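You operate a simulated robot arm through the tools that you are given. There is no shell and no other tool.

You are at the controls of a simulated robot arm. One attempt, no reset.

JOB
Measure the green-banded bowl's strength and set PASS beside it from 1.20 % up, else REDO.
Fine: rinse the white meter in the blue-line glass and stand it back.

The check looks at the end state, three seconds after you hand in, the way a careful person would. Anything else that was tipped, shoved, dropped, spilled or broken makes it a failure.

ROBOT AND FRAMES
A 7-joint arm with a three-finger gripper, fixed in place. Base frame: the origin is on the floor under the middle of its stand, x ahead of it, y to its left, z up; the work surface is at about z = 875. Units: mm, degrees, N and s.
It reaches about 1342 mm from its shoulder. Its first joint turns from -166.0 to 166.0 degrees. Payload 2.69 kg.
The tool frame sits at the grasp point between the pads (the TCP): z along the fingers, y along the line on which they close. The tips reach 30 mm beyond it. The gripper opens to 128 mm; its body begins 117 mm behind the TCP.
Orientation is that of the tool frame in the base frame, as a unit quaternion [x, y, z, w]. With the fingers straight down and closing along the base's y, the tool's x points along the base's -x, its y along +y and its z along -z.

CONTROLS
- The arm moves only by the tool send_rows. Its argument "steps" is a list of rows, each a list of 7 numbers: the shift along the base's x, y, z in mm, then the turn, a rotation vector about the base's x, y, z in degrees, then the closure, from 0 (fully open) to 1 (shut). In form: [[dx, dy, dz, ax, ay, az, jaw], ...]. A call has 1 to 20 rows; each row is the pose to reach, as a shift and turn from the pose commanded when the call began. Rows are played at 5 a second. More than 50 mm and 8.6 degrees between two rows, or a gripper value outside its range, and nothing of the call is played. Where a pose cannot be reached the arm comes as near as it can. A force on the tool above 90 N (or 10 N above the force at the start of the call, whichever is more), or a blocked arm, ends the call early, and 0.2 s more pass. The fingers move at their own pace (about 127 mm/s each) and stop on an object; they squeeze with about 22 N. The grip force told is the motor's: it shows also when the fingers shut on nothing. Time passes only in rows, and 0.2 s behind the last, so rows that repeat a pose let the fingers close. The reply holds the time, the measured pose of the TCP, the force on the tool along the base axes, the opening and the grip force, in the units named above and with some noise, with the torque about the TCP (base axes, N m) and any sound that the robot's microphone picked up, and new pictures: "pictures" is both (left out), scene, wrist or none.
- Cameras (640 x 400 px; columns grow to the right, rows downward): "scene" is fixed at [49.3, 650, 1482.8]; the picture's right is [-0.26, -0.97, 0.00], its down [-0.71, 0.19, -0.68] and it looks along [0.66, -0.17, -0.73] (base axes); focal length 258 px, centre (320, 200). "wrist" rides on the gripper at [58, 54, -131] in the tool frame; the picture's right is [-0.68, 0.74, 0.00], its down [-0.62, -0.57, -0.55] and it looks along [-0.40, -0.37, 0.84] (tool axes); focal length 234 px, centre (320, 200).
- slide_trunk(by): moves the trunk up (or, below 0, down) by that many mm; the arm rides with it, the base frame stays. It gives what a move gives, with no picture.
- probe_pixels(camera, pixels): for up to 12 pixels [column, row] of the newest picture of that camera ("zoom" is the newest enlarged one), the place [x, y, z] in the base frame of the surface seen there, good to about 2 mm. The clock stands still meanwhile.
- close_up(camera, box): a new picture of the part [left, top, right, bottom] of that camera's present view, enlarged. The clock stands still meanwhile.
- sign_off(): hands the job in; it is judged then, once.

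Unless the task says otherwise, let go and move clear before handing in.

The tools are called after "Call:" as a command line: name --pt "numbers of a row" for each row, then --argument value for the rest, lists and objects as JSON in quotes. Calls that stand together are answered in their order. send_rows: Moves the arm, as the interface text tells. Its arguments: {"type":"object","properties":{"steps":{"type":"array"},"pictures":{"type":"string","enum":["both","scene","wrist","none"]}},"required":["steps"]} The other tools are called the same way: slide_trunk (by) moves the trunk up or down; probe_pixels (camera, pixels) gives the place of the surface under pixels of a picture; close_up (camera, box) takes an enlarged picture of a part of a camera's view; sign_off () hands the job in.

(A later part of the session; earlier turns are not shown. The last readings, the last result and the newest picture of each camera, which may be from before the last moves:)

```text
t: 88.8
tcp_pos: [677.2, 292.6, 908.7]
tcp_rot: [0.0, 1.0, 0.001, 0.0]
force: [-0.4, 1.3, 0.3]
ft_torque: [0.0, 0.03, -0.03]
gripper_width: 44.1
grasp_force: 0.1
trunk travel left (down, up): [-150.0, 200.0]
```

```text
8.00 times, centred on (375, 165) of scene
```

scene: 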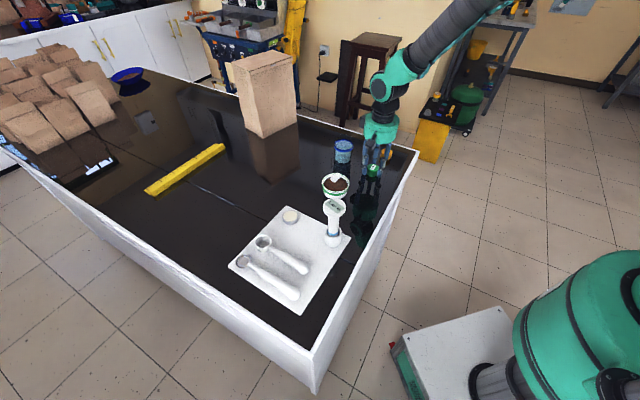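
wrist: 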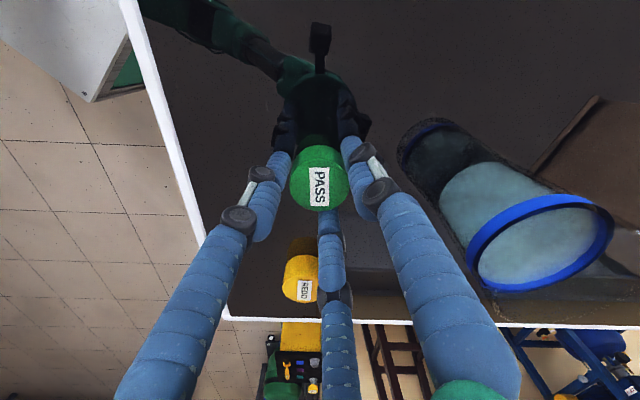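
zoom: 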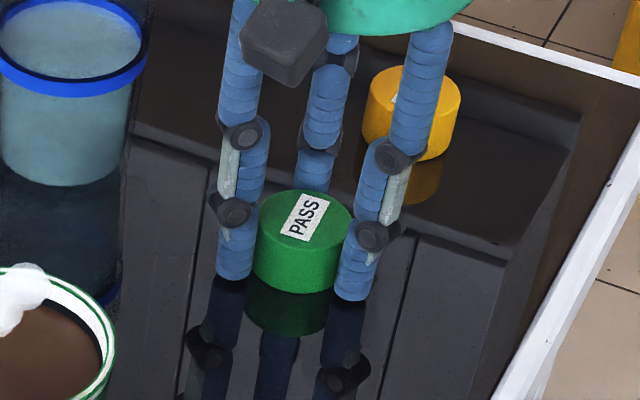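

The token is loosely caged (44 mm, no grip force) and stands flat. I'll slide it slowly toward +y and check after the first 30 mm.

Call:
send_rows --pt "0 2 0 0 0 0 0.66" --pt "0 5 0 0 0 0 0.66" --pt "-0.5 9 0 0 0 0 0.66" --pt "-1 14 0 0 0 0 0.66" --pt "-1.3 19 0 0 0 0 0.66" --pt "-1.6 24 0 0 0 0 0.66" --pt "-1.8 28 0 0 0 0 0.66" --pt "-2 30 0 0 0 0 0.66"

Call:
close_up --camera "wrist" --box '[250, 100, 390, 260]'

Call:
close_up --camera "scene" --box '[320, 130, 400, 210]'

```text
t: 90.6
tcp_pos: [674.3, 323.5, 908.7]
tcp_rot: [0.001, 1.0, 0.0, 0.0]
force: [-0.8, 0.2, -0.3]
ft_torque: [-0.02, 0.01, 0.01]
gripper_width: 44.4
grasp_force: 0.4
trunk travel left (down, up): [-150.0, 200.0]
```

scene: 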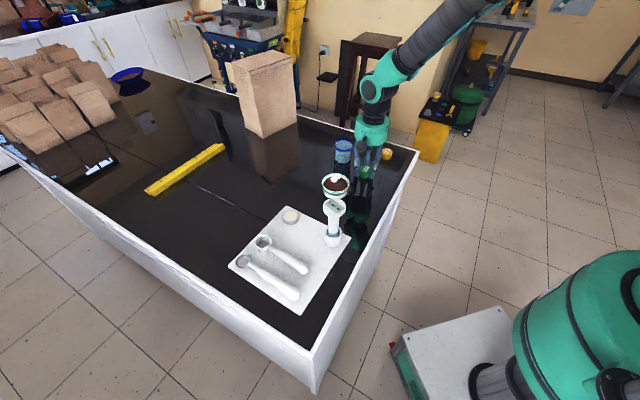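
wrist: 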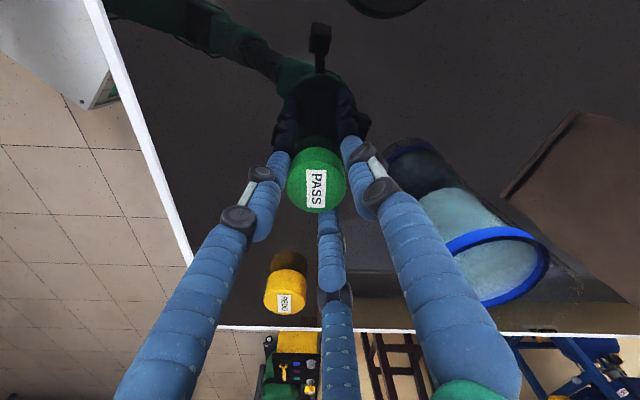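

```text
2.50 times, centred on (320, 180) of wrist
```

zoom: 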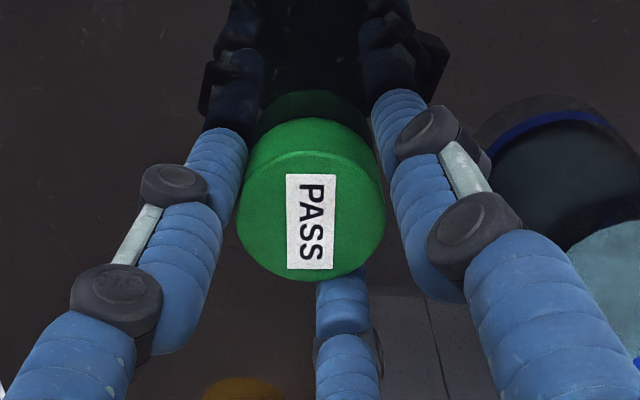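

```text
5.00 times, centred on (360, 170) of scene
```

zoom: 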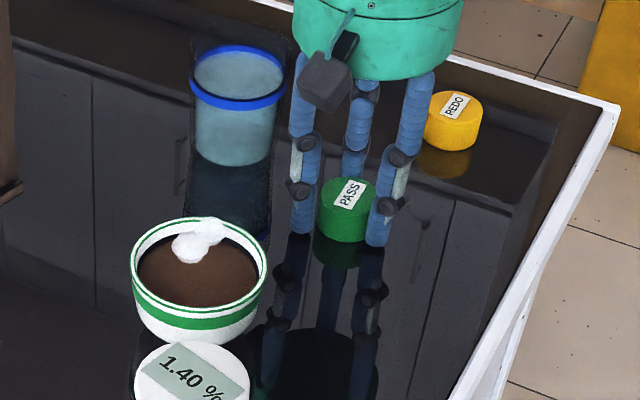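

Sliding works: the token stayed flat and caged, and bowl, glass and REDO are untouched. I'll continue the remaining 79 mm to the spot beside the bowl.

Call:
send_rows --pt "0 2 0 0 0 0 0.66" --pt "-0.3 6 0 0 0 0 0.66" --pt "-0.6 11 0 0 0 0 0.66" --pt "-0.9 16 0 0 0 0 0.66" --pt "-1.2 21 0 0 0 0 0.66" --pt "-1.5 26 0 0 0 0 0.66" --pt "-1.8 31 0 0 0 0 0.66" --pt "-2.1 36 0 0 0 0 0.66" --pt "-2.4 41 0 0 0 0 0.66" --pt "-2.7 46 0 0 0 0 0.66" --pt "-3 51 0 0 0 0 0.66" --pt "-3.3 56 0 0 0 0 0.66" --pt "-3.6 61 0 0 0 0 0.66" --pt "-3.9 66 0 0 0 0 0.66" --pt "-4.1 71 0 0 0 0 0.66" --pt "-4.2 75 0 0 0 0 0.66" --pt "-4.3 78 0 0 0 0 0.66" --pt "-4.3 79 0 0 0 0 0.66"

Call:
close_up --camera "wrist" --box '[220, 80, 420, 280]'

Call:
close_up --camera "scene" --box '[310, 130, 390, 210]'

```text
t: 94.4
tcp_pos: [670.5, 401.1, 910.0]
tcp_rot: [0.0, 1.0, 0.0, 0.0]
force: [-0.6, -0.7, -0.1]
ft_torque: [-0.01, 0.01, 0.01]
gripper_width: 44.1
grasp_force: 0.3
trunk travel left (down, up): [-150.0, 200.0]
```

scene: 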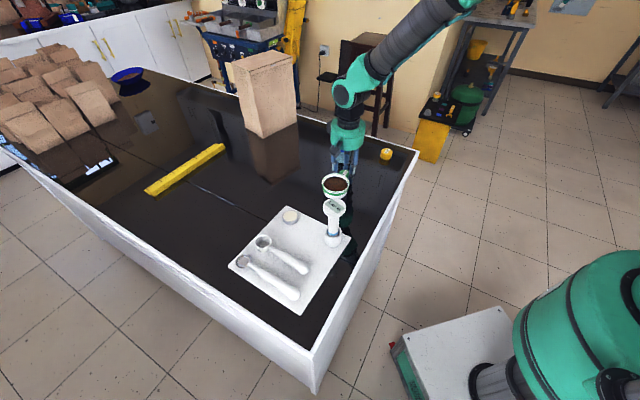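
wrist: 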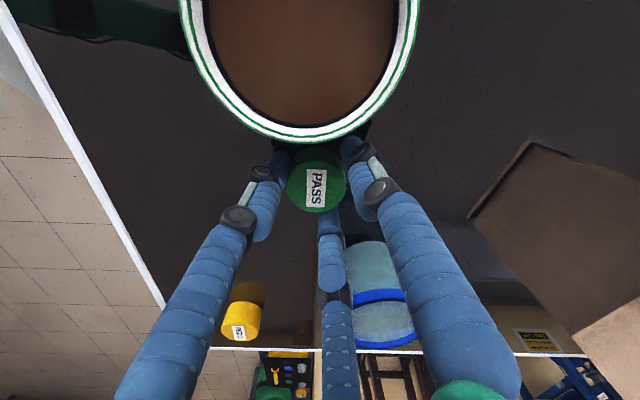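

```text
2.00 times, centred on (320, 180) of wrist
```

zoom: 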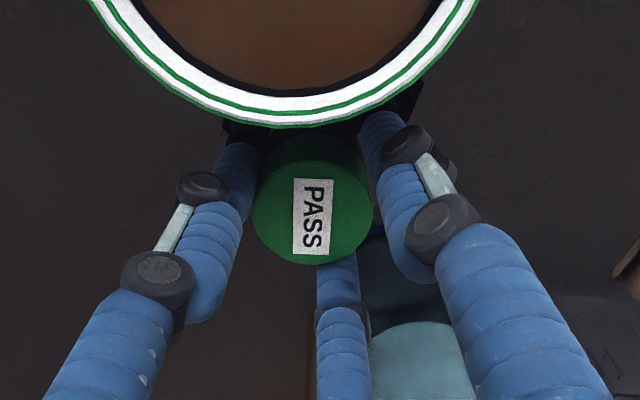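

```text
5.00 times, centred on (350, 170) of scene
```

zoom: 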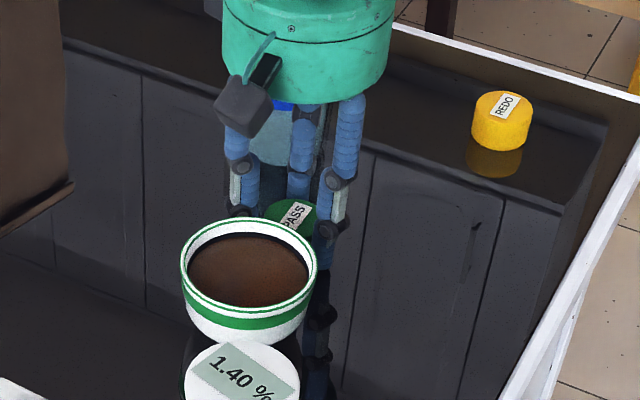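

The token is in place, upright beside the bowl. But the bowl at scene zoom (248,270) no longer shows any steam, so it has cooled, and my reading was taken while it was hot. I'll release, rise and look again, because the strength should be checked once more on the cooled bowl.

Call:
send_rows --pt "0 0 0 0 0 0 0.62" --pt "0 0 0 0 0 0 0.58" --pt "0 0 0 0 0 0 0.56" --pt "0 0 4 0 0 0 0.56" --pt "0 0 12 0 0 0 0.56" --pt "0 0 25 0 0 0 0.56" --pt "0 0 45 0 0 0 0.56" --pt "0 0 75 0 0 0 0.56" --pt "0 0 110 0 0 0 0.5" --pt "0 0 150 0 0 0 0.3" --pt "0 0 190 0 0 0 0.0" --pt "0 0 230 0 0 0 0.0" --pt "0 0 270 0 0 0 0.0" --pt "0 0 270 0 0 0 0.0"

Call:
close_up --camera "scene" --box '[300, 130, 400, 250]'

Call:
close_up --camera "scene" --box '[310, 160, 360, 210]'

```text
t: 97.4
tcp_pos: [666.3, 399.0, 1180.4]
tcp_rot: [0.0, 1.0, 0.0, 0.0]
force: [-0.8, 0.2, 0.6]
ft_torque: [-0.01, -0.04, 0.0]
gripper_width: 128.0
grasp_force: 0.0
trunk travel left (down, up): [-150.0, 200.0]
```

scene: 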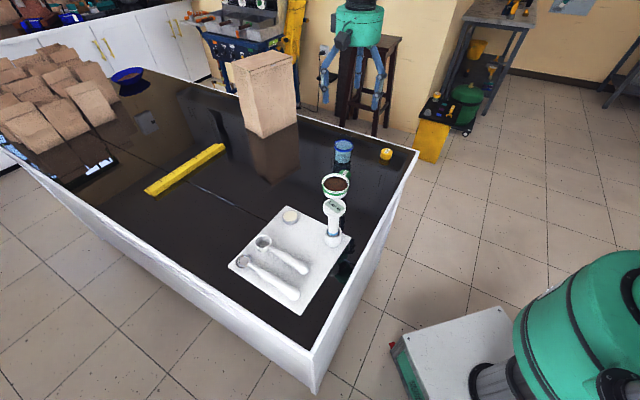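
wrist: 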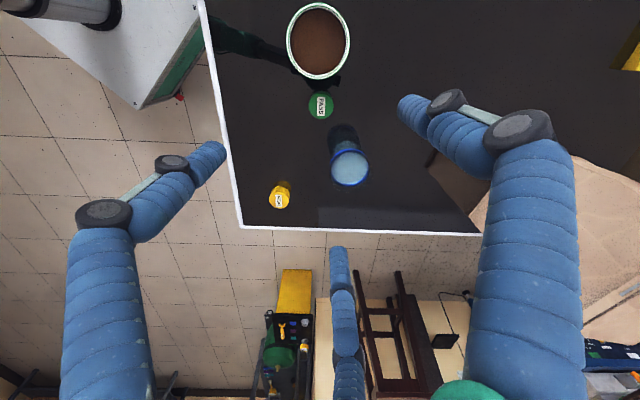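

```text
3.33 times, centred on (350, 190) of scene
```

zoom: 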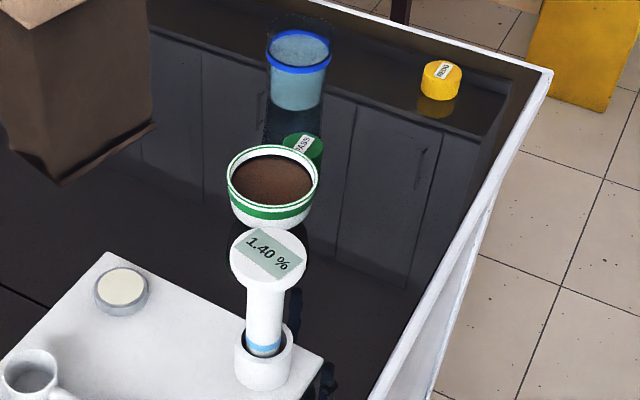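

```text
8.00 times, centred on (335, 185) of scene
```

zoom: 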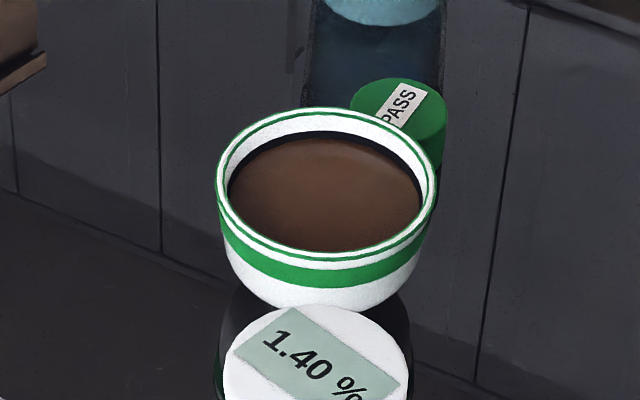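

The steam is definitely gone and the liquid is calm. I'll move back above the meter, re-measure its head position, and repeat the measurement on the cooled bowl.

Call:
send_rows --pt "-20 10 0 0 0 0 0.0" --pt "-52 24 0 0 0 0 0.0" --pt "-88 41 0 0 0 0 0.0" --pt "-124 58 0 0 0 0 0.0" --pt "-160 75 0 0 0 0 0.0" --pt "-196 92 0 0 0 0 0.0" --pt "-224 105 0 0 0 0 0.0" --pt "-237 111 0 0 0 0 0.0" --pt "-237 111 0 0 0 0 0.0" --pt "-237 111 0 0 0 0 0.0"

Call:
close_up --camera "wrist" --box '[270, 75, 370, 175]'

```text
t: 99.6
tcp_pos: [430.3, 512.4, 1179.0]
tcp_rot: [0.001, 1.0, 0.0, 0.0]
force: [-0.3, -0.4, 0.5]
ft_torque: [0.01, 0.03, 0.02]
gripper_width: 128.2
grasp_force: 0.0
trunk travel left (down, up): [-150.0, 200.0]
```

scene: 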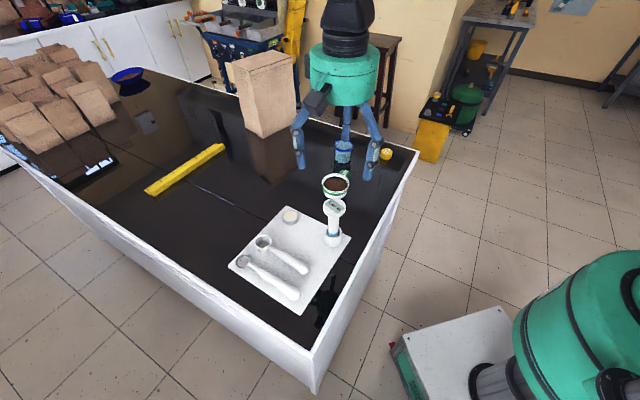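
wrist: 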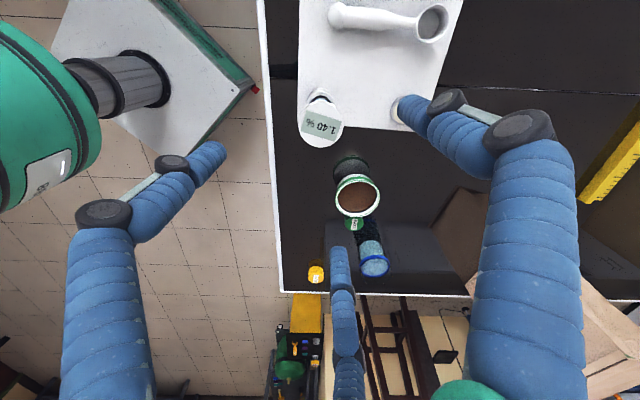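

```text
4.00 times, centred on (320, 125) of wrist
```

zoom: 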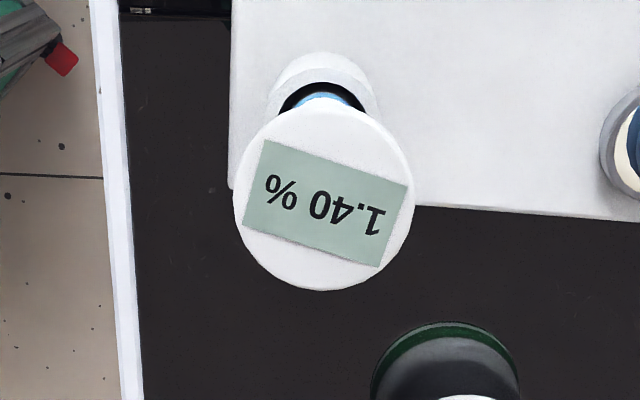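

The meter stands in its holder, slightly turned, with its head at zoom (323,200). I'll probe the edge for the centre.

Call:
probe_pixels --camera "zoom" --pixels '[[323, 200], [240, 200], [407, 200], [323, 118], [323, 283], [262, 141], [384, 141], [262, 259], [384, 259]]'

```text
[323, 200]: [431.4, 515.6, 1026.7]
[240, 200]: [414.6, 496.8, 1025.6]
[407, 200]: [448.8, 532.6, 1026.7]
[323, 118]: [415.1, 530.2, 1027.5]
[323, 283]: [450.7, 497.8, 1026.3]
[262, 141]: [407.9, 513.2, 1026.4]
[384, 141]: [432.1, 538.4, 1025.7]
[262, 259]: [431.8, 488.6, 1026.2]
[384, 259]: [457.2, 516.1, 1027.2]
```

The head centre is (432.3, 514.2) at z 1026.5. I'll descend and grip exactly as before.

Call:
send_rows --pt "-0.7 1.4 -30 0 0 0 0.0" --pt "-0.7 1.4 -65 0 0 0 0.0" --pt "-0.7 1.4 -100 0 0 0 0.0" --pt "-0.7 1.4 -130 0 0 0 0.0" --pt "-0.7 1.4 -150 0 0 0 0.0" --pt "-0.7 1.4 -160 0 0 0 0.0" --pt "-0.7 1.4 -160 0 0 0 0.3" --pt "-0.7 1.4 -160 0 0 0 0.45" --pt "-0.7 1.4 -160 0 0 0 0.53" --pt "-0.7 1.4 -160 0 0 0 0.57" --pt "-0.7 1.4 -160 0 0 0 0.6" --pt "-0.7 1.4 -160 0 0 0 0.63" --pt "-0.7 1.4 -160 0 0 0 0.67" --pt "-0.7 1.4 -160 0 0 0 0.72" --pt "-0.7 1.4 -160 0 0 0 0.75"

Call:
close_up --camera "scene" --box '[280, 140, 390, 250]'

```text
t: 102.8
tcp_pos: [431.6, 514.9, 1020.7]
tcp_rot: [-0.001, 1.0, 0.0, 0.0]
force: [-0.1, -0.4, -0.4]
ft_torque: [-0.03, -0.02, 0.04]
gripper_width: 42.1
grasp_force: 22.1
trunk travel left (down, up): [-150.0, 200.0]
```

scene: 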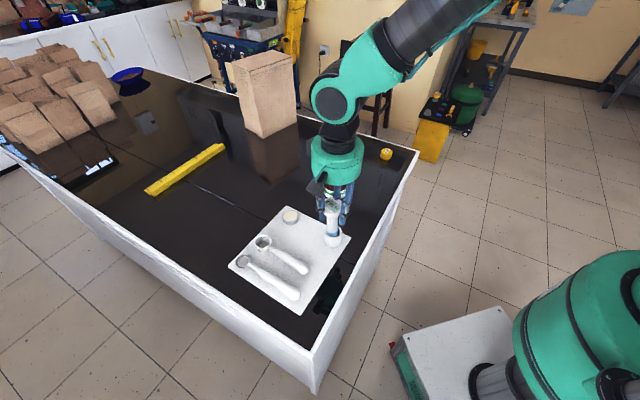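
wrist: 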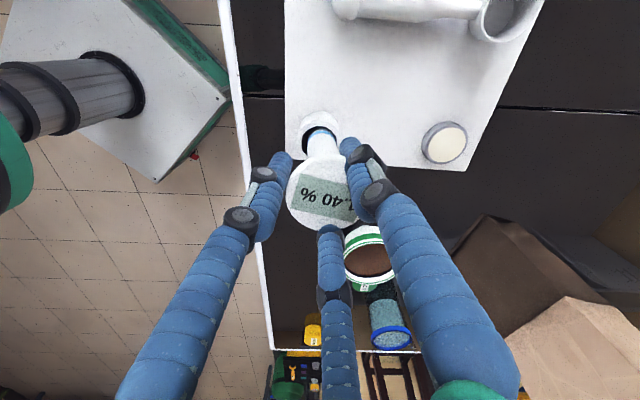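

```text
3.64 times, centred on (335, 195) of scene
```

zoom: 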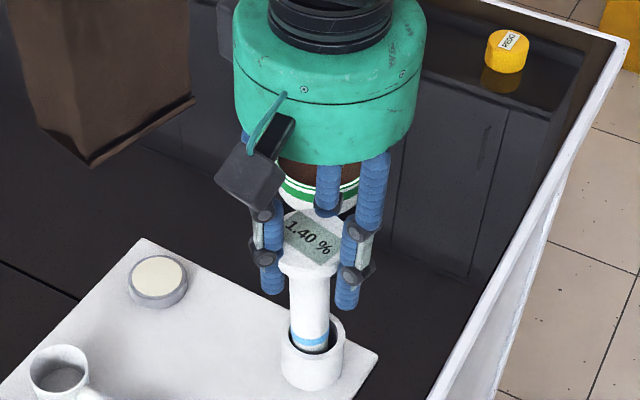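

The grip matches the first one (42.1 mm, 22 N). I'll lift slowly to a safe height and look at how the meter hangs.

Call:
send_rows --pt "0 0 4 0 0 0 0.75" --pt "0 0 10 0 0 0 0.75" --pt "0 0 20 0 0 0 0.75" --pt "0 0 35 0 0 0 0.75" --pt "0 0 52 0 0 0 0.75" --pt "0 0 72 0 0 0 0.75" --pt "0 0 95 0 0 0 0.75" --pt "0 0 115 0 0 0 0.75" --pt "0 0 120 0 0 0 0.75" --pt "0 0 120 0 0 0 0.75"

Call:
close_up --camera "scene" --box '[305, 155, 365, 225]'

Call:
probe_pixels --camera "zoom" --pixels '[[318, 160], [318, 200], [318, 230], [318, 260], [318, 300], [318, 325]]'

Call:
close_up --camera "wrist" --box '[260, 70, 380, 250]'

Call:
probe_pixels --camera "zoom" --pixels '[[318, 125], [322, 160], [325, 190]]'

```text
t: 105.0
tcp_pos: [432.5, 514.2, 1139.3]
tcp_rot: [0.0, 1.0, 0.0, 0.0]
force: [1.1, -0.4, -0.4]
ft_torque: [0.01, 0.02, 0.0]
gripper_width: 41.8
grasp_force: 22.3
trunk travel left (down, up): [-150.0, 200.0]
```

scene: 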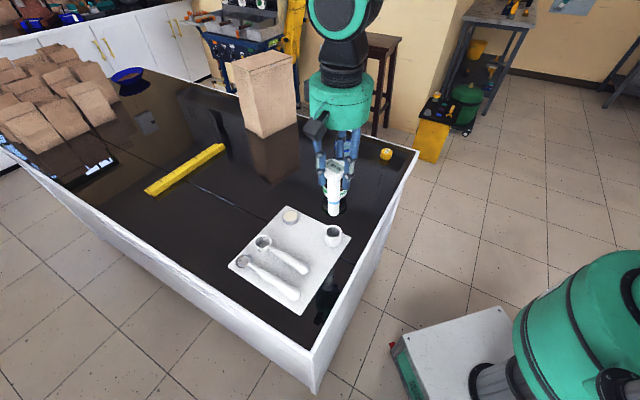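
wrist: 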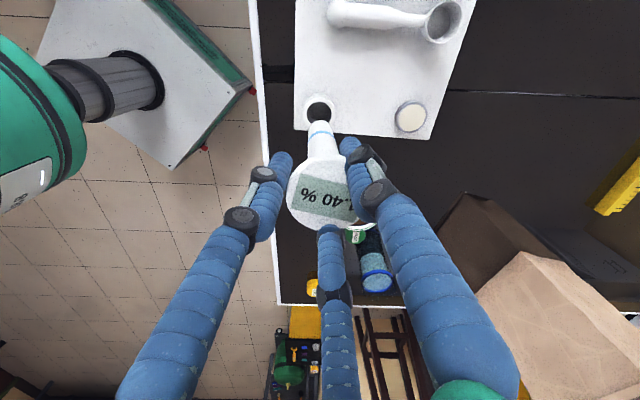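

```text
5.71 times, centred on (335, 190) of scene
```

zoom: 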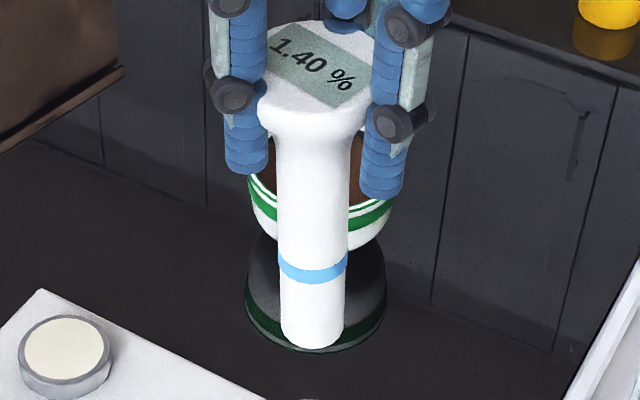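

```text
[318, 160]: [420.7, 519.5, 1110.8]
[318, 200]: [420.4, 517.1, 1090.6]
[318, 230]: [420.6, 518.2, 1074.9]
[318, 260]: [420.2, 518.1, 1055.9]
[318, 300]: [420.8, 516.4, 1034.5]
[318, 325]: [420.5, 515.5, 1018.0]
```

```text
2.22 times, centred on (320, 160) of wrist
```

zoom: 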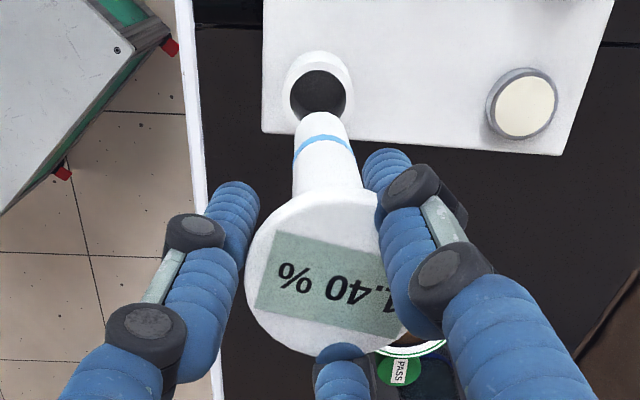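

```text
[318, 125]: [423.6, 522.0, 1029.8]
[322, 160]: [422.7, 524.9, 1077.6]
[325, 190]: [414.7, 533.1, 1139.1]
```

The meter hangs as before, with the same slight lean, which I'll cancel again by +2.4°. I'll carry it high over the bowl.

Call:
send_rows --pt "15 -6 0 0.3 0 0 0.75" --pt "38 -14 0 0.7 0 0 0.75" --pt "64 -24 0 1.1 0 0 0.75" --pt "92 -35 0 1.5 0 0 0.75" --pt "120 -45 0 1.9 0 0 0.75" --pt "146 -55 0 2.2 0 0 0.75" --pt "163 -62 0 2.4 0 0 0.75" --pt "170.2 -64.4 0 2.4 0 0 0.75" --pt "170.2 -64.4 0 2.4 0 0 0.75" --pt "170.2 -64.4 0 2.4 0 0 0.75"

Call:
close_up --camera "scene" --box '[315, 110, 365, 205]'

Call:
close_up --camera "wrist" --box '[240, 50, 400, 250]'

Call:
probe_pixels --camera "zoom" --pixels '[[256, 133], [371, 133], [314, 76], [270, 92], [357, 92], [268, 174], [320, 150], [318, 165]]'

Call:
probe_pixels --camera "scene" --pixels '[[336, 165], [336, 158], [336, 150], [336, 142]]'

```text
t: 107.2
tcp_pos: [600.5, 449.0, 1135.6]
tcp_rot: [0.0, 1.0, 0.021, -0.001]
force: [0.3, 0.0, -0.2]
ft_torque: [-0.02, 0.0, 0.0]
gripper_width: 41.7
grasp_force: 22.1
trunk travel left (down, up): [-150.0, 200.0]
```

scene: 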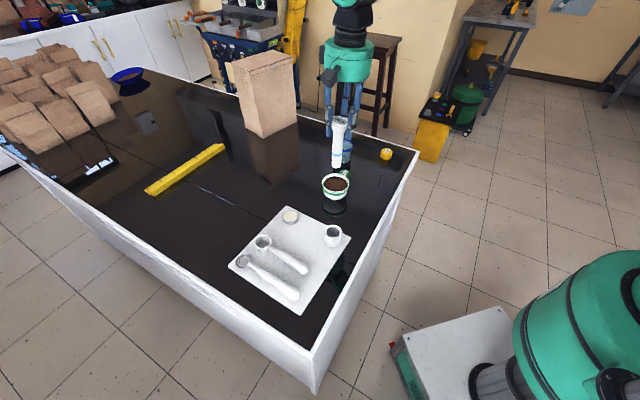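
wrist: 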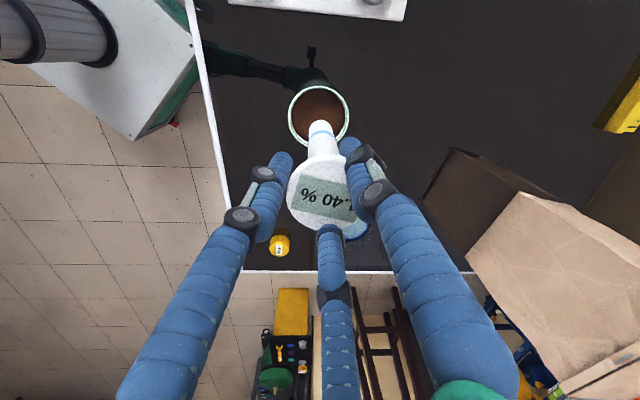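

```text
4.21 times, centred on (340, 158) of scene
```

zoom: 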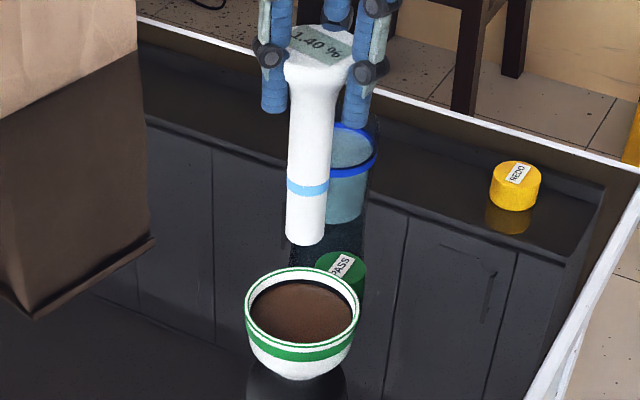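

```text
2.00 times, centred on (320, 150) of wrist
```

zoom: 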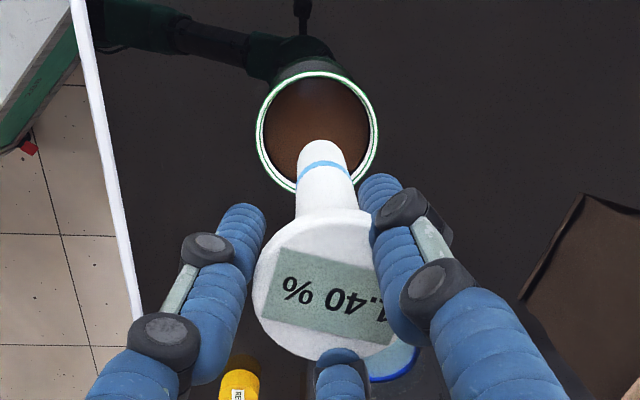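

```text
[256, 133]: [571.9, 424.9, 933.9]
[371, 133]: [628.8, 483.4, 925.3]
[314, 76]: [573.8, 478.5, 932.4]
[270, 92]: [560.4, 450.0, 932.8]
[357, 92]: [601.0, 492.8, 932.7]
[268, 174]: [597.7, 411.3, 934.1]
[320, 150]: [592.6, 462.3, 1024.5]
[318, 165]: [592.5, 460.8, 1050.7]
```

```text
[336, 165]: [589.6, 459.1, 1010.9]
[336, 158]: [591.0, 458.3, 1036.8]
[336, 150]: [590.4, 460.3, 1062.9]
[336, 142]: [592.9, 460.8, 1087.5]
```

The meter's axis is at about (602.3, 454), right over the bowl centre. I'll lower it into the cooled liquid to the same depth as before.

Call:
send_rows --pt "0 0 -20 0 0 0 0.75" --pt "0 0 -40 0 0 0 0.75" --pt "0 0 -60 0 0 0 0.75" --pt "0 0 -74 0 0 0 0.75" --pt "0 0 -84 0 0 0 0.75" --pt "0 0 -92 0 0 0 0.75" --pt "0 0 -100 0 0 0 0.75" --pt "0 0 -106 0 0 0 0.75" --pt "0 0 -110 0 0 0 0.75" --pt "0 0 -112 0 0 0 0.75" --pt "0 0 -112 0 0 0 0.75" --pt "0 0 -112 0 0 0 0.75" --pt "0 0 -112 0 0 0 0.75" --pt "0 0 -112 0 0 0 0.75"

Call:
close_up --camera "scene" --box '[310, 140, 360, 200]'

Call:
close_up --camera "wrist" --box '[260, 80, 390, 250]'

```text
t: 110.2
tcp_pos: [601.6, 449.3, 1026.5]
tcp_rot: [0.0, 1.0, 0.021, -0.001]
force: [0.3, -0.2, -0.8]
ft_torque: [-0.01, 0.0, 0.02]
gripper_width: 41.4
grasp_force: 21.4
trunk travel left (down, up): [-150.0, 200.0]
```

scene: 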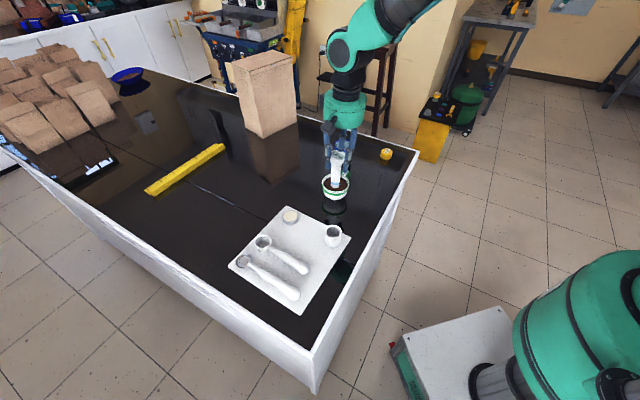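
wrist: 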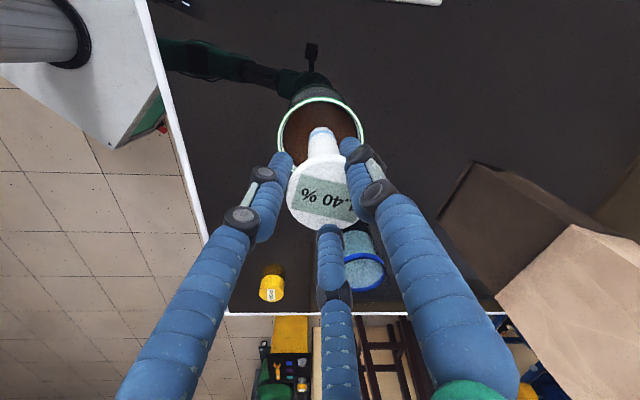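

```text
6.67 times, centred on (335, 170) of scene
```

zoom: 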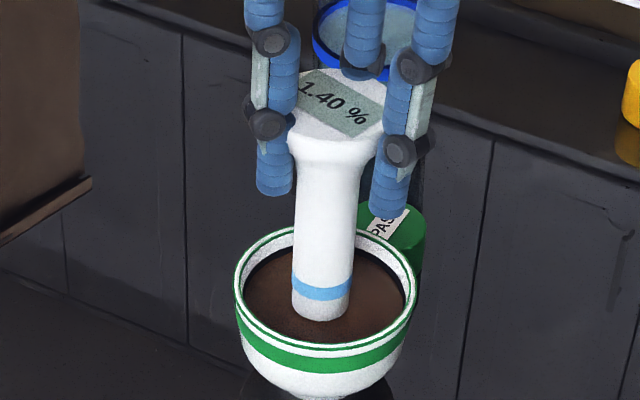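

```text
2.35 times, centred on (325, 165) of wrist
```

zoom: 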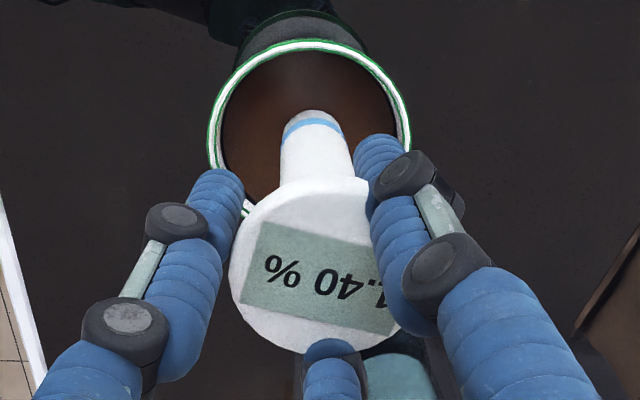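

The display reads "1.40 %" with the foot in the cooled liquid. I'll hold several seconds to be sure this is a fresh, settled reading.

Call:
send_rows --pt "0 0 -2 0 0 0 0.75" --pt "0 0 -2 0 0 0 0.75" --pt "0 0 -2 0 0 0 0.75" --pt "0 0 -2 0 0 0 0.75" --pt "0 0 -2 0 0 0 0.75" --pt "0 0 -2 0 0 0 0.75" --pt "0 0 -2 0 0 0 0.75" --pt "0 0 -2 0 0 0 0.75" --pt "0 0 -2 0 0 0 0.75" --pt "0 0 -2 0 0 0 0.75" --pt "0 0 -2 0 0 0 0.75" --pt "0 0 -2 0 0 0 0.75" --pt "0 0 -2 0 0 0 0.75" --pt "0 0 -2 0 0 0 0.75" --pt "0 0 -2 0 0 0 0.75" --pt "0 0 -2 0 0 0 0.75" --pt "0 0 -2 0 0 0 0.75" --pt "0 0 -2 0 0 0 0.75" --pt "0 0 -2 0 0 0 0.75" --pt "0 0 -2 0 0 0 0.75" --pictures "none"

Call:
close_up --camera "scene" --box '[310, 140, 360, 200]'

Call:
send_rows --pt "0 0 0 0 0 0 0.75" --pt "0 0 0 0 0 0 0.75" --pt "0 0 0 0 0 0 0.75" --pt "0 0 0 0 0 0 0.75" --pt "0 0 0 0 0 0 0.75" --pt "0 0 0 0 0 0 0.75" --pt "0 0 0 0 0 0 0.75" --pt "0 0 0 0 0 0 0.75" --pt "0 0 0 0 0 0 0.75" --pt "0 0 0 0 0 0 0.75" --pt "0 0 0 0 0 0 0.75" --pt "0 0 0 0 0 0 0.75" --pt "0 0 0 0 0 0 0.75" --pt "0 0 0 0 0 0 0.75" --pt "0 0 0 0 0 0 0.75" --pt "0 0 0 0 0 0 0.75" --pt "0 0 0 0 0 0 0.75" --pt "0 0 0 0 0 0 0.75" --pt "0 0 0 0 0 0 0.75" --pt "0 0 0 0 0 0 0.75" --pictures "none"

Call:
close_up --camera "scene" --box '[310, 140, 360, 200]'

```text
t: 114.4
tcp_pos: [602.8, 449.4, 1025.9]
tcp_rot: [0.0, 1.0, 0.021, 0.0]
force: [-1.2, 0.0, -0.5]
ft_torque: [-0.03, 0.02, -0.03]
gripper_width: 41.6
grasp_force: 21.6
trunk travel left (down, up): [-150.0, 200.0]
```

```text
6.67 times, centred on (335, 170) of scene
```

zoom: 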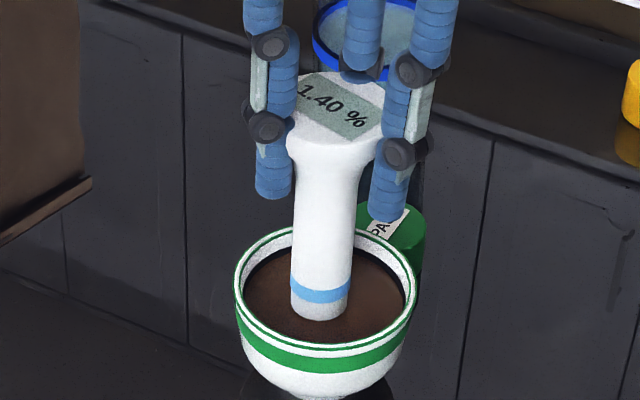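

```text
t: 118.6
tcp_pos: [601.9, 450.2, 1024.9]
tcp_rot: [0.0, 1.0, 0.02, 0.0]
force: [0.4, 0.0, -1.1]
ft_torque: [-0.03, -0.01, 0.01]
gripper_width: 41.6
grasp_force: 21.9
trunk travel left (down, up): [-150.0, 200.0]
```

```text
6.67 times, centred on (335, 170) of scene
```

zoom: 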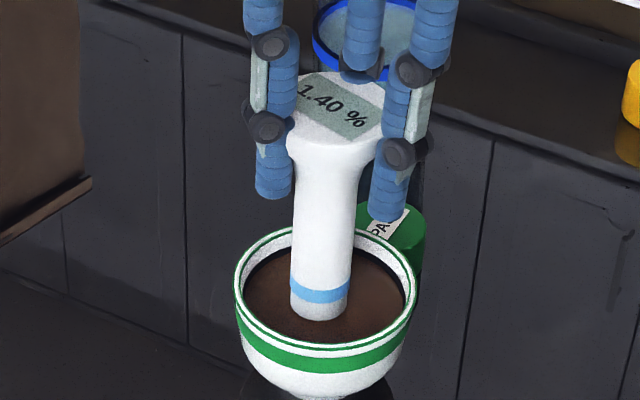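

After eight more seconds in the cooled liquid it still reads "1.40 %", so the result stands: PASS. I'll lift out, let it drip over the bowl, and carry it high to the glass for a second rinse.

Call:
send_rows --pt "0 0 8 0 0 0 0.75" --pt "0 0 18 0 0 0 0.75" --pt "0 0 30 0 0 0 0.75" --pt "0 0 42 0 0 0 0.75" --pt "0 0 52 0 0 0 0.75" --pt "0 0 52 0 0 0 0.75" --pt "0 0 52 0 0 0 0.75" --pt "0 0 52 0 0 0 0.75" --pt "0 0 52 0 0 0 0.75" --pt "0 0 52 0 0 0 0.75" --pt "0 0 52 0 0 0 0.75" --pt "0 0 52 0 0 0 0.75" --pt "0 0 52 0 0 0 0.75" --pt "0 0 52 0 0 0 0.75" --pt "0 0 52 0 0 0 0.75" --pt "0 0 75 0 0 0 0.75" --pt "0 0 105 0 0 0 0.75" --pt "0 0 135 0 0 0 0.75" --pt "0 0 160 0 0 0 0.75" --pt "0 0 160 0 0 0 0.75" --pictures "none"

Call:
send_rows --pt "12 -6 0 0 0 0 0.75" --pt "35 -17 0 0 0 0 0.75" --pt "62 -30 0 0 0 0 0.75" --pt "90 -43 0 0 0 0 0.75" --pt "118 -56 0 0 0 0 0.75" --pt "144 -69 0 0 0 0 0.75" --pt "161 -77 0 0 0 0 0.75" --pt "169 -80 0 0 0 0 0.75" --pt "169 -80 -25 0 0 0 0.75" --pt "169 -80 -50 0 0 0 0.75" --pt "169 -80 -68 0 0 0 0.75" --pt "169 -80 -72 0 0 0 0.75" --pt "169 -80 -72 0 0 0 0.75" --pt "169 -80 -72 0 0 0 0.75"

Call:
close_up --camera "scene" --box '[315, 100, 375, 175]'

Call:
close_up --camera "wrist" --box '[260, 60, 380, 180]'

Call:
probe_pixels --camera "zoom" --pixels '[[316, 220], [318, 260], [322, 290]]'

```text
t: 122.8
tcp_pos: [600.0, 449.5, 1183.5]
tcp_rot: [0.0, 1.0, 0.02, 0.0]
force: [-0.5, 0.0, 0.0]
ft_torque: [0.02, -0.01, -0.01]
gripper_width: 41.6
grasp_force: 21.5
trunk travel left (down, up): [-150.0, 200.0]
```

```text
t: 125.8
tcp_pos: [770.2, 372.6, 1111.4]
tcp_rot: [0.001, 1.0, 0.02, 0.0]
force: [-0.1, -0.5, -1.1]
ft_torque: [0.02, 0.04, 0.01]
gripper_width: 41.6
grasp_force: 22.2
trunk travel left (down, up): [-150.0, 200.0]
```

scene: 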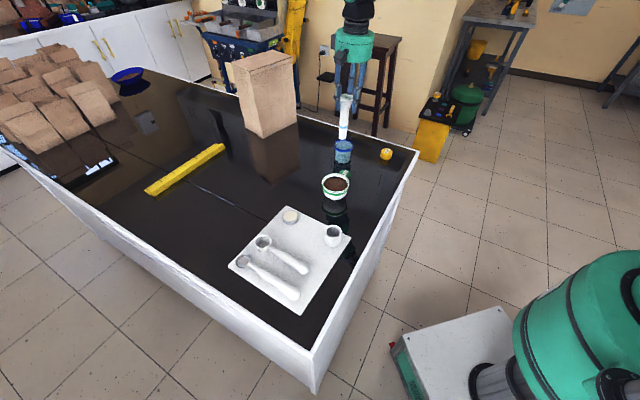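
wrist: 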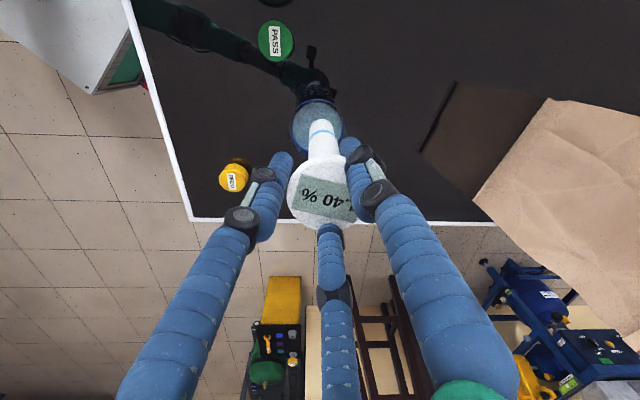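

```text
5.33 times, centred on (345, 138) of scene
```

zoom: 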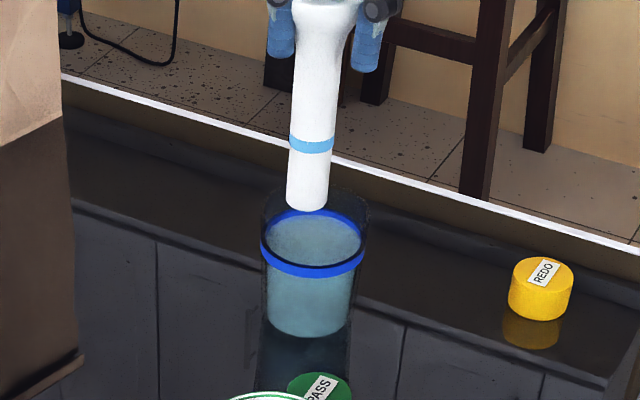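

```text
3.33 times, centred on (320, 120) of wrist
```

zoom: 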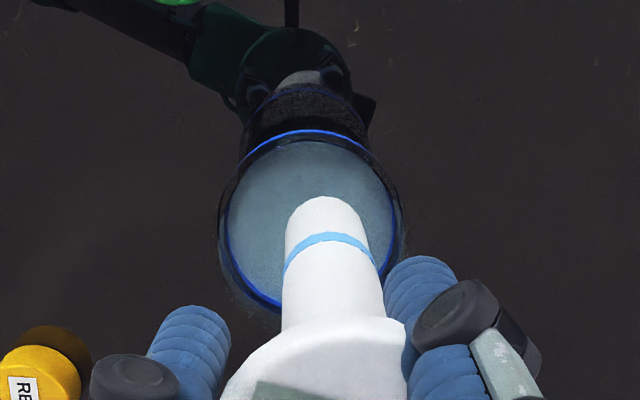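

```text
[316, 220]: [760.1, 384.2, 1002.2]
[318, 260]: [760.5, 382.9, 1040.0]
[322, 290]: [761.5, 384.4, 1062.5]
```

The foot is about 4 mm off-centre toward +y (scene zoom foot 307 against ring 312). I'll shift (−1.5, −3.5) and lower into the water.

Call:
send_rows --pt "-1.5 -3.5 0 0 0 0 0.75" --pt "-1.5 -3.5 -10 0 0 0 0.75" --pt "-1.5 -3.5 -22 0 0 0 0.75" --pt "-1.5 -3.5 -34 0 0 0 0.75" --pt "-1.5 -3.5 -46 0 0 0 0.75" --pt "-1.5 -3.5 -56 0 0 0 0.75" --pt "-1.5 -3.5 -66 0 0 0 0.75" --pt "-1.5 -3.5 -75 0 0 0 0.75" --pt "-1.5 -3.5 -82 0 0 0 0.75" --pt "-1.5 -3.5 -86 0 0 0 0.75" --pt "-1.5 -3.5 -86 0 0 0 0.75"

Call:
close_up --camera "scene" --box '[315, 100, 375, 175]'

```text
t: 128.2
tcp_pos: [770.0, 365.5, 1025.0]
tcp_rot: [0.0, 1.0, 0.021, 0.0]
force: [0.3, 0.5, -0.6]
ft_torque: [0.01, -0.02, 0.03]
gripper_width: 41.5
grasp_force: 21.8
trunk travel left (down, up): [-150.0, 200.0]
```

scene: 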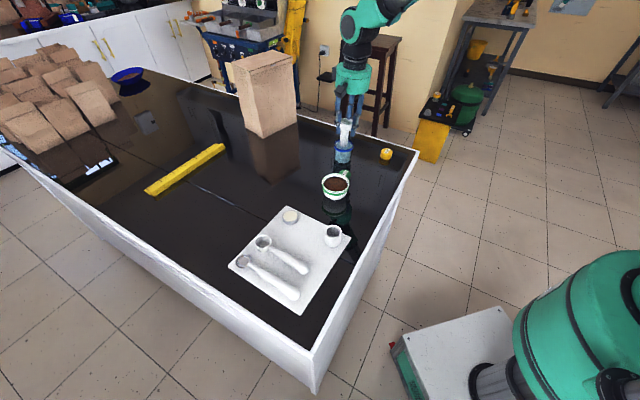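
wrist: 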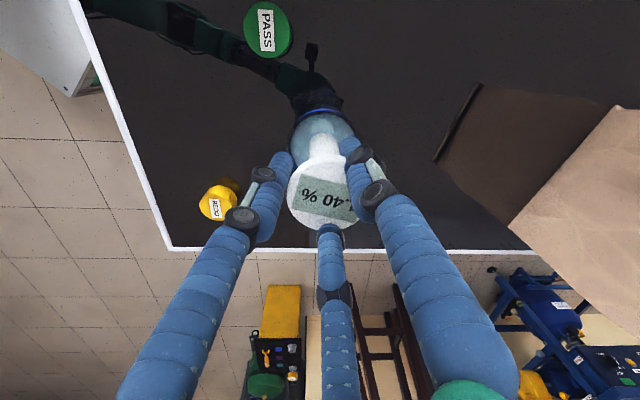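

```text
5.33 times, centred on (345, 138) of scene
```

zoom: 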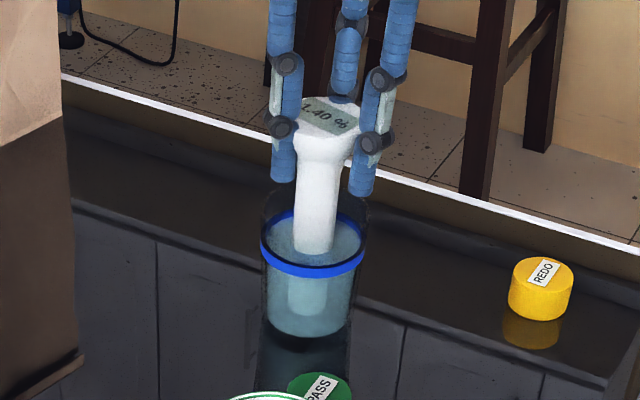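

The meter is in the water up to the ring, away from the walls and with no side force. I'll swirl gently again and bob, then lift and let it drip.

Call:
send_rows --pt "4 0 0 0 0 0 0.75" --pt "4 4 0 0 0 0 0.75" --pt "0 5 0 0 0 0 0.75" --pt "-4 4 0 0 0 0 0.75" --pt "-5 0 0 0 0 0 0.75" --pt "-4 -4 0 0 0 0 0.75" --pt "0 -5 0 0 0 0 0.75" --pt "4 -4 0 0 0 0 0.75" --pt "5 0 0 0 0 0 0.75" --pt "4 4 0 0 0 0 0.75" --pt "0 5 0 0 0 0 0.75" --pt "-4 4 0 0 0 0 0.75" --pt "-5 0 0 0 0 0 0.75" --pt "-4 -4 0 0 0 0 0.75" --pt "0 0 0 0 0 0 0.75" --pt "0 0 8 0 0 0 0.75" --pt "0 0 14 0 0 0 0.75" --pt "0 0 8 0 0 0 0.75" --pt "0 0 0 0 0 0 0.75" --pt "0 0 0 0 0 0 0.75" --pictures "none"

Call:
send_rows --pt "0 0 12 0 0 0 0.75" --pt "0 0 26 0 0 0 0.75" --pt "0 0 40 0 0 0 0.75" --pt "0 0 54 0 0 0 0.75" --pt "0 0 64 0 0 0 0.75" --pt "0 0 64 0 0 0 0.75" --pt "0 0 64 0 0 0 0.75" --pt "0 0 64 0 0 0 0.75" --pt "0 0 64 0 0 0 0.75" --pt "0 0 64 0 0 0 0.75" --pt "0 0 64 0 0 0 0.75" --pt "0 0 64 0 0 0 0.75" --pt "0 0 64 0 0 0 0.75" --pt "0 0 64 0 0 0 0.75" --pt "0 0 90 0 0 0 0.75" --pt "0 0 120 0 0 0 0.75" --pt "0 0 150 0 0 0 0.75" --pt "0 0 158 0 0 0 0.75" --pt "0 0 158 0 0 0 0.75"

Call:
close_up --camera "scene" --box '[310, 80, 380, 200]'

```text
t: 132.4
tcp_pos: [769.3, 367.6, 1028.2]
tcp_rot: [0.0, 1.0, 0.021, 0.001]
force: [0.4, -1.1, -1.5]
ft_torque: [-0.01, 0.0, 0.01]
gripper_width: 41.5
grasp_force: 21.6
trunk travel left (down, up): [-150.0, 200.0]
```

```text
t: 136.4
tcp_pos: [770.3, 364.9, 1185.1]
tcp_rot: [0.0, 1.0, 0.021, 0.001]
force: [0.2, 0.0, -0.3]
ft_torque: [-0.03, 0.01, 0.03]
gripper_width: 41.7
grasp_force: 22.1
trunk travel left (down, up): [-150.0, 200.0]
```

scene: 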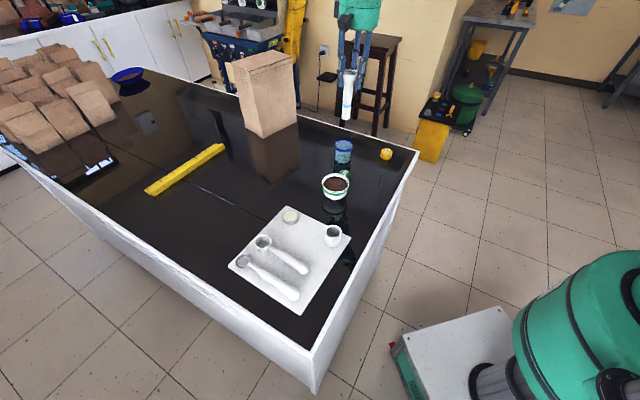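
wrist: 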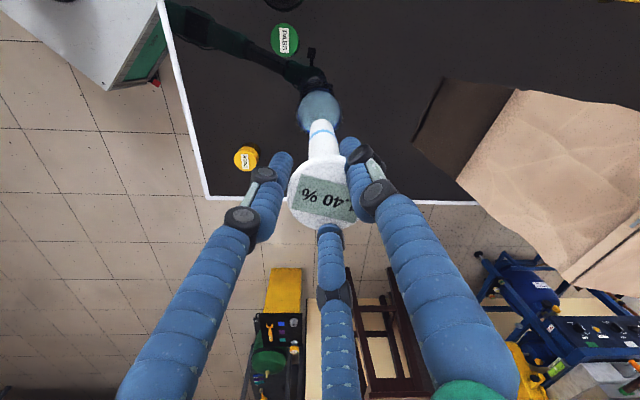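

```text
3.33 times, centred on (345, 140) of scene
```

zoom: 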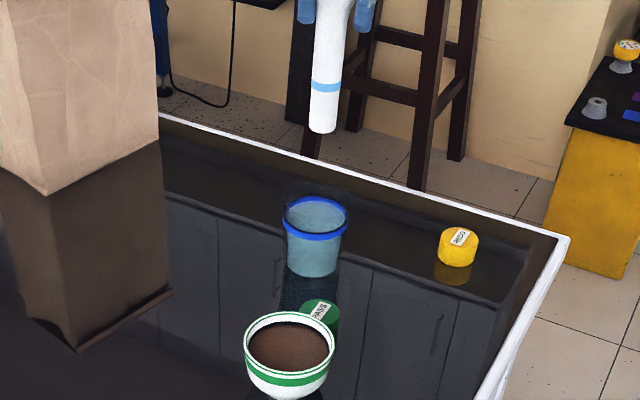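

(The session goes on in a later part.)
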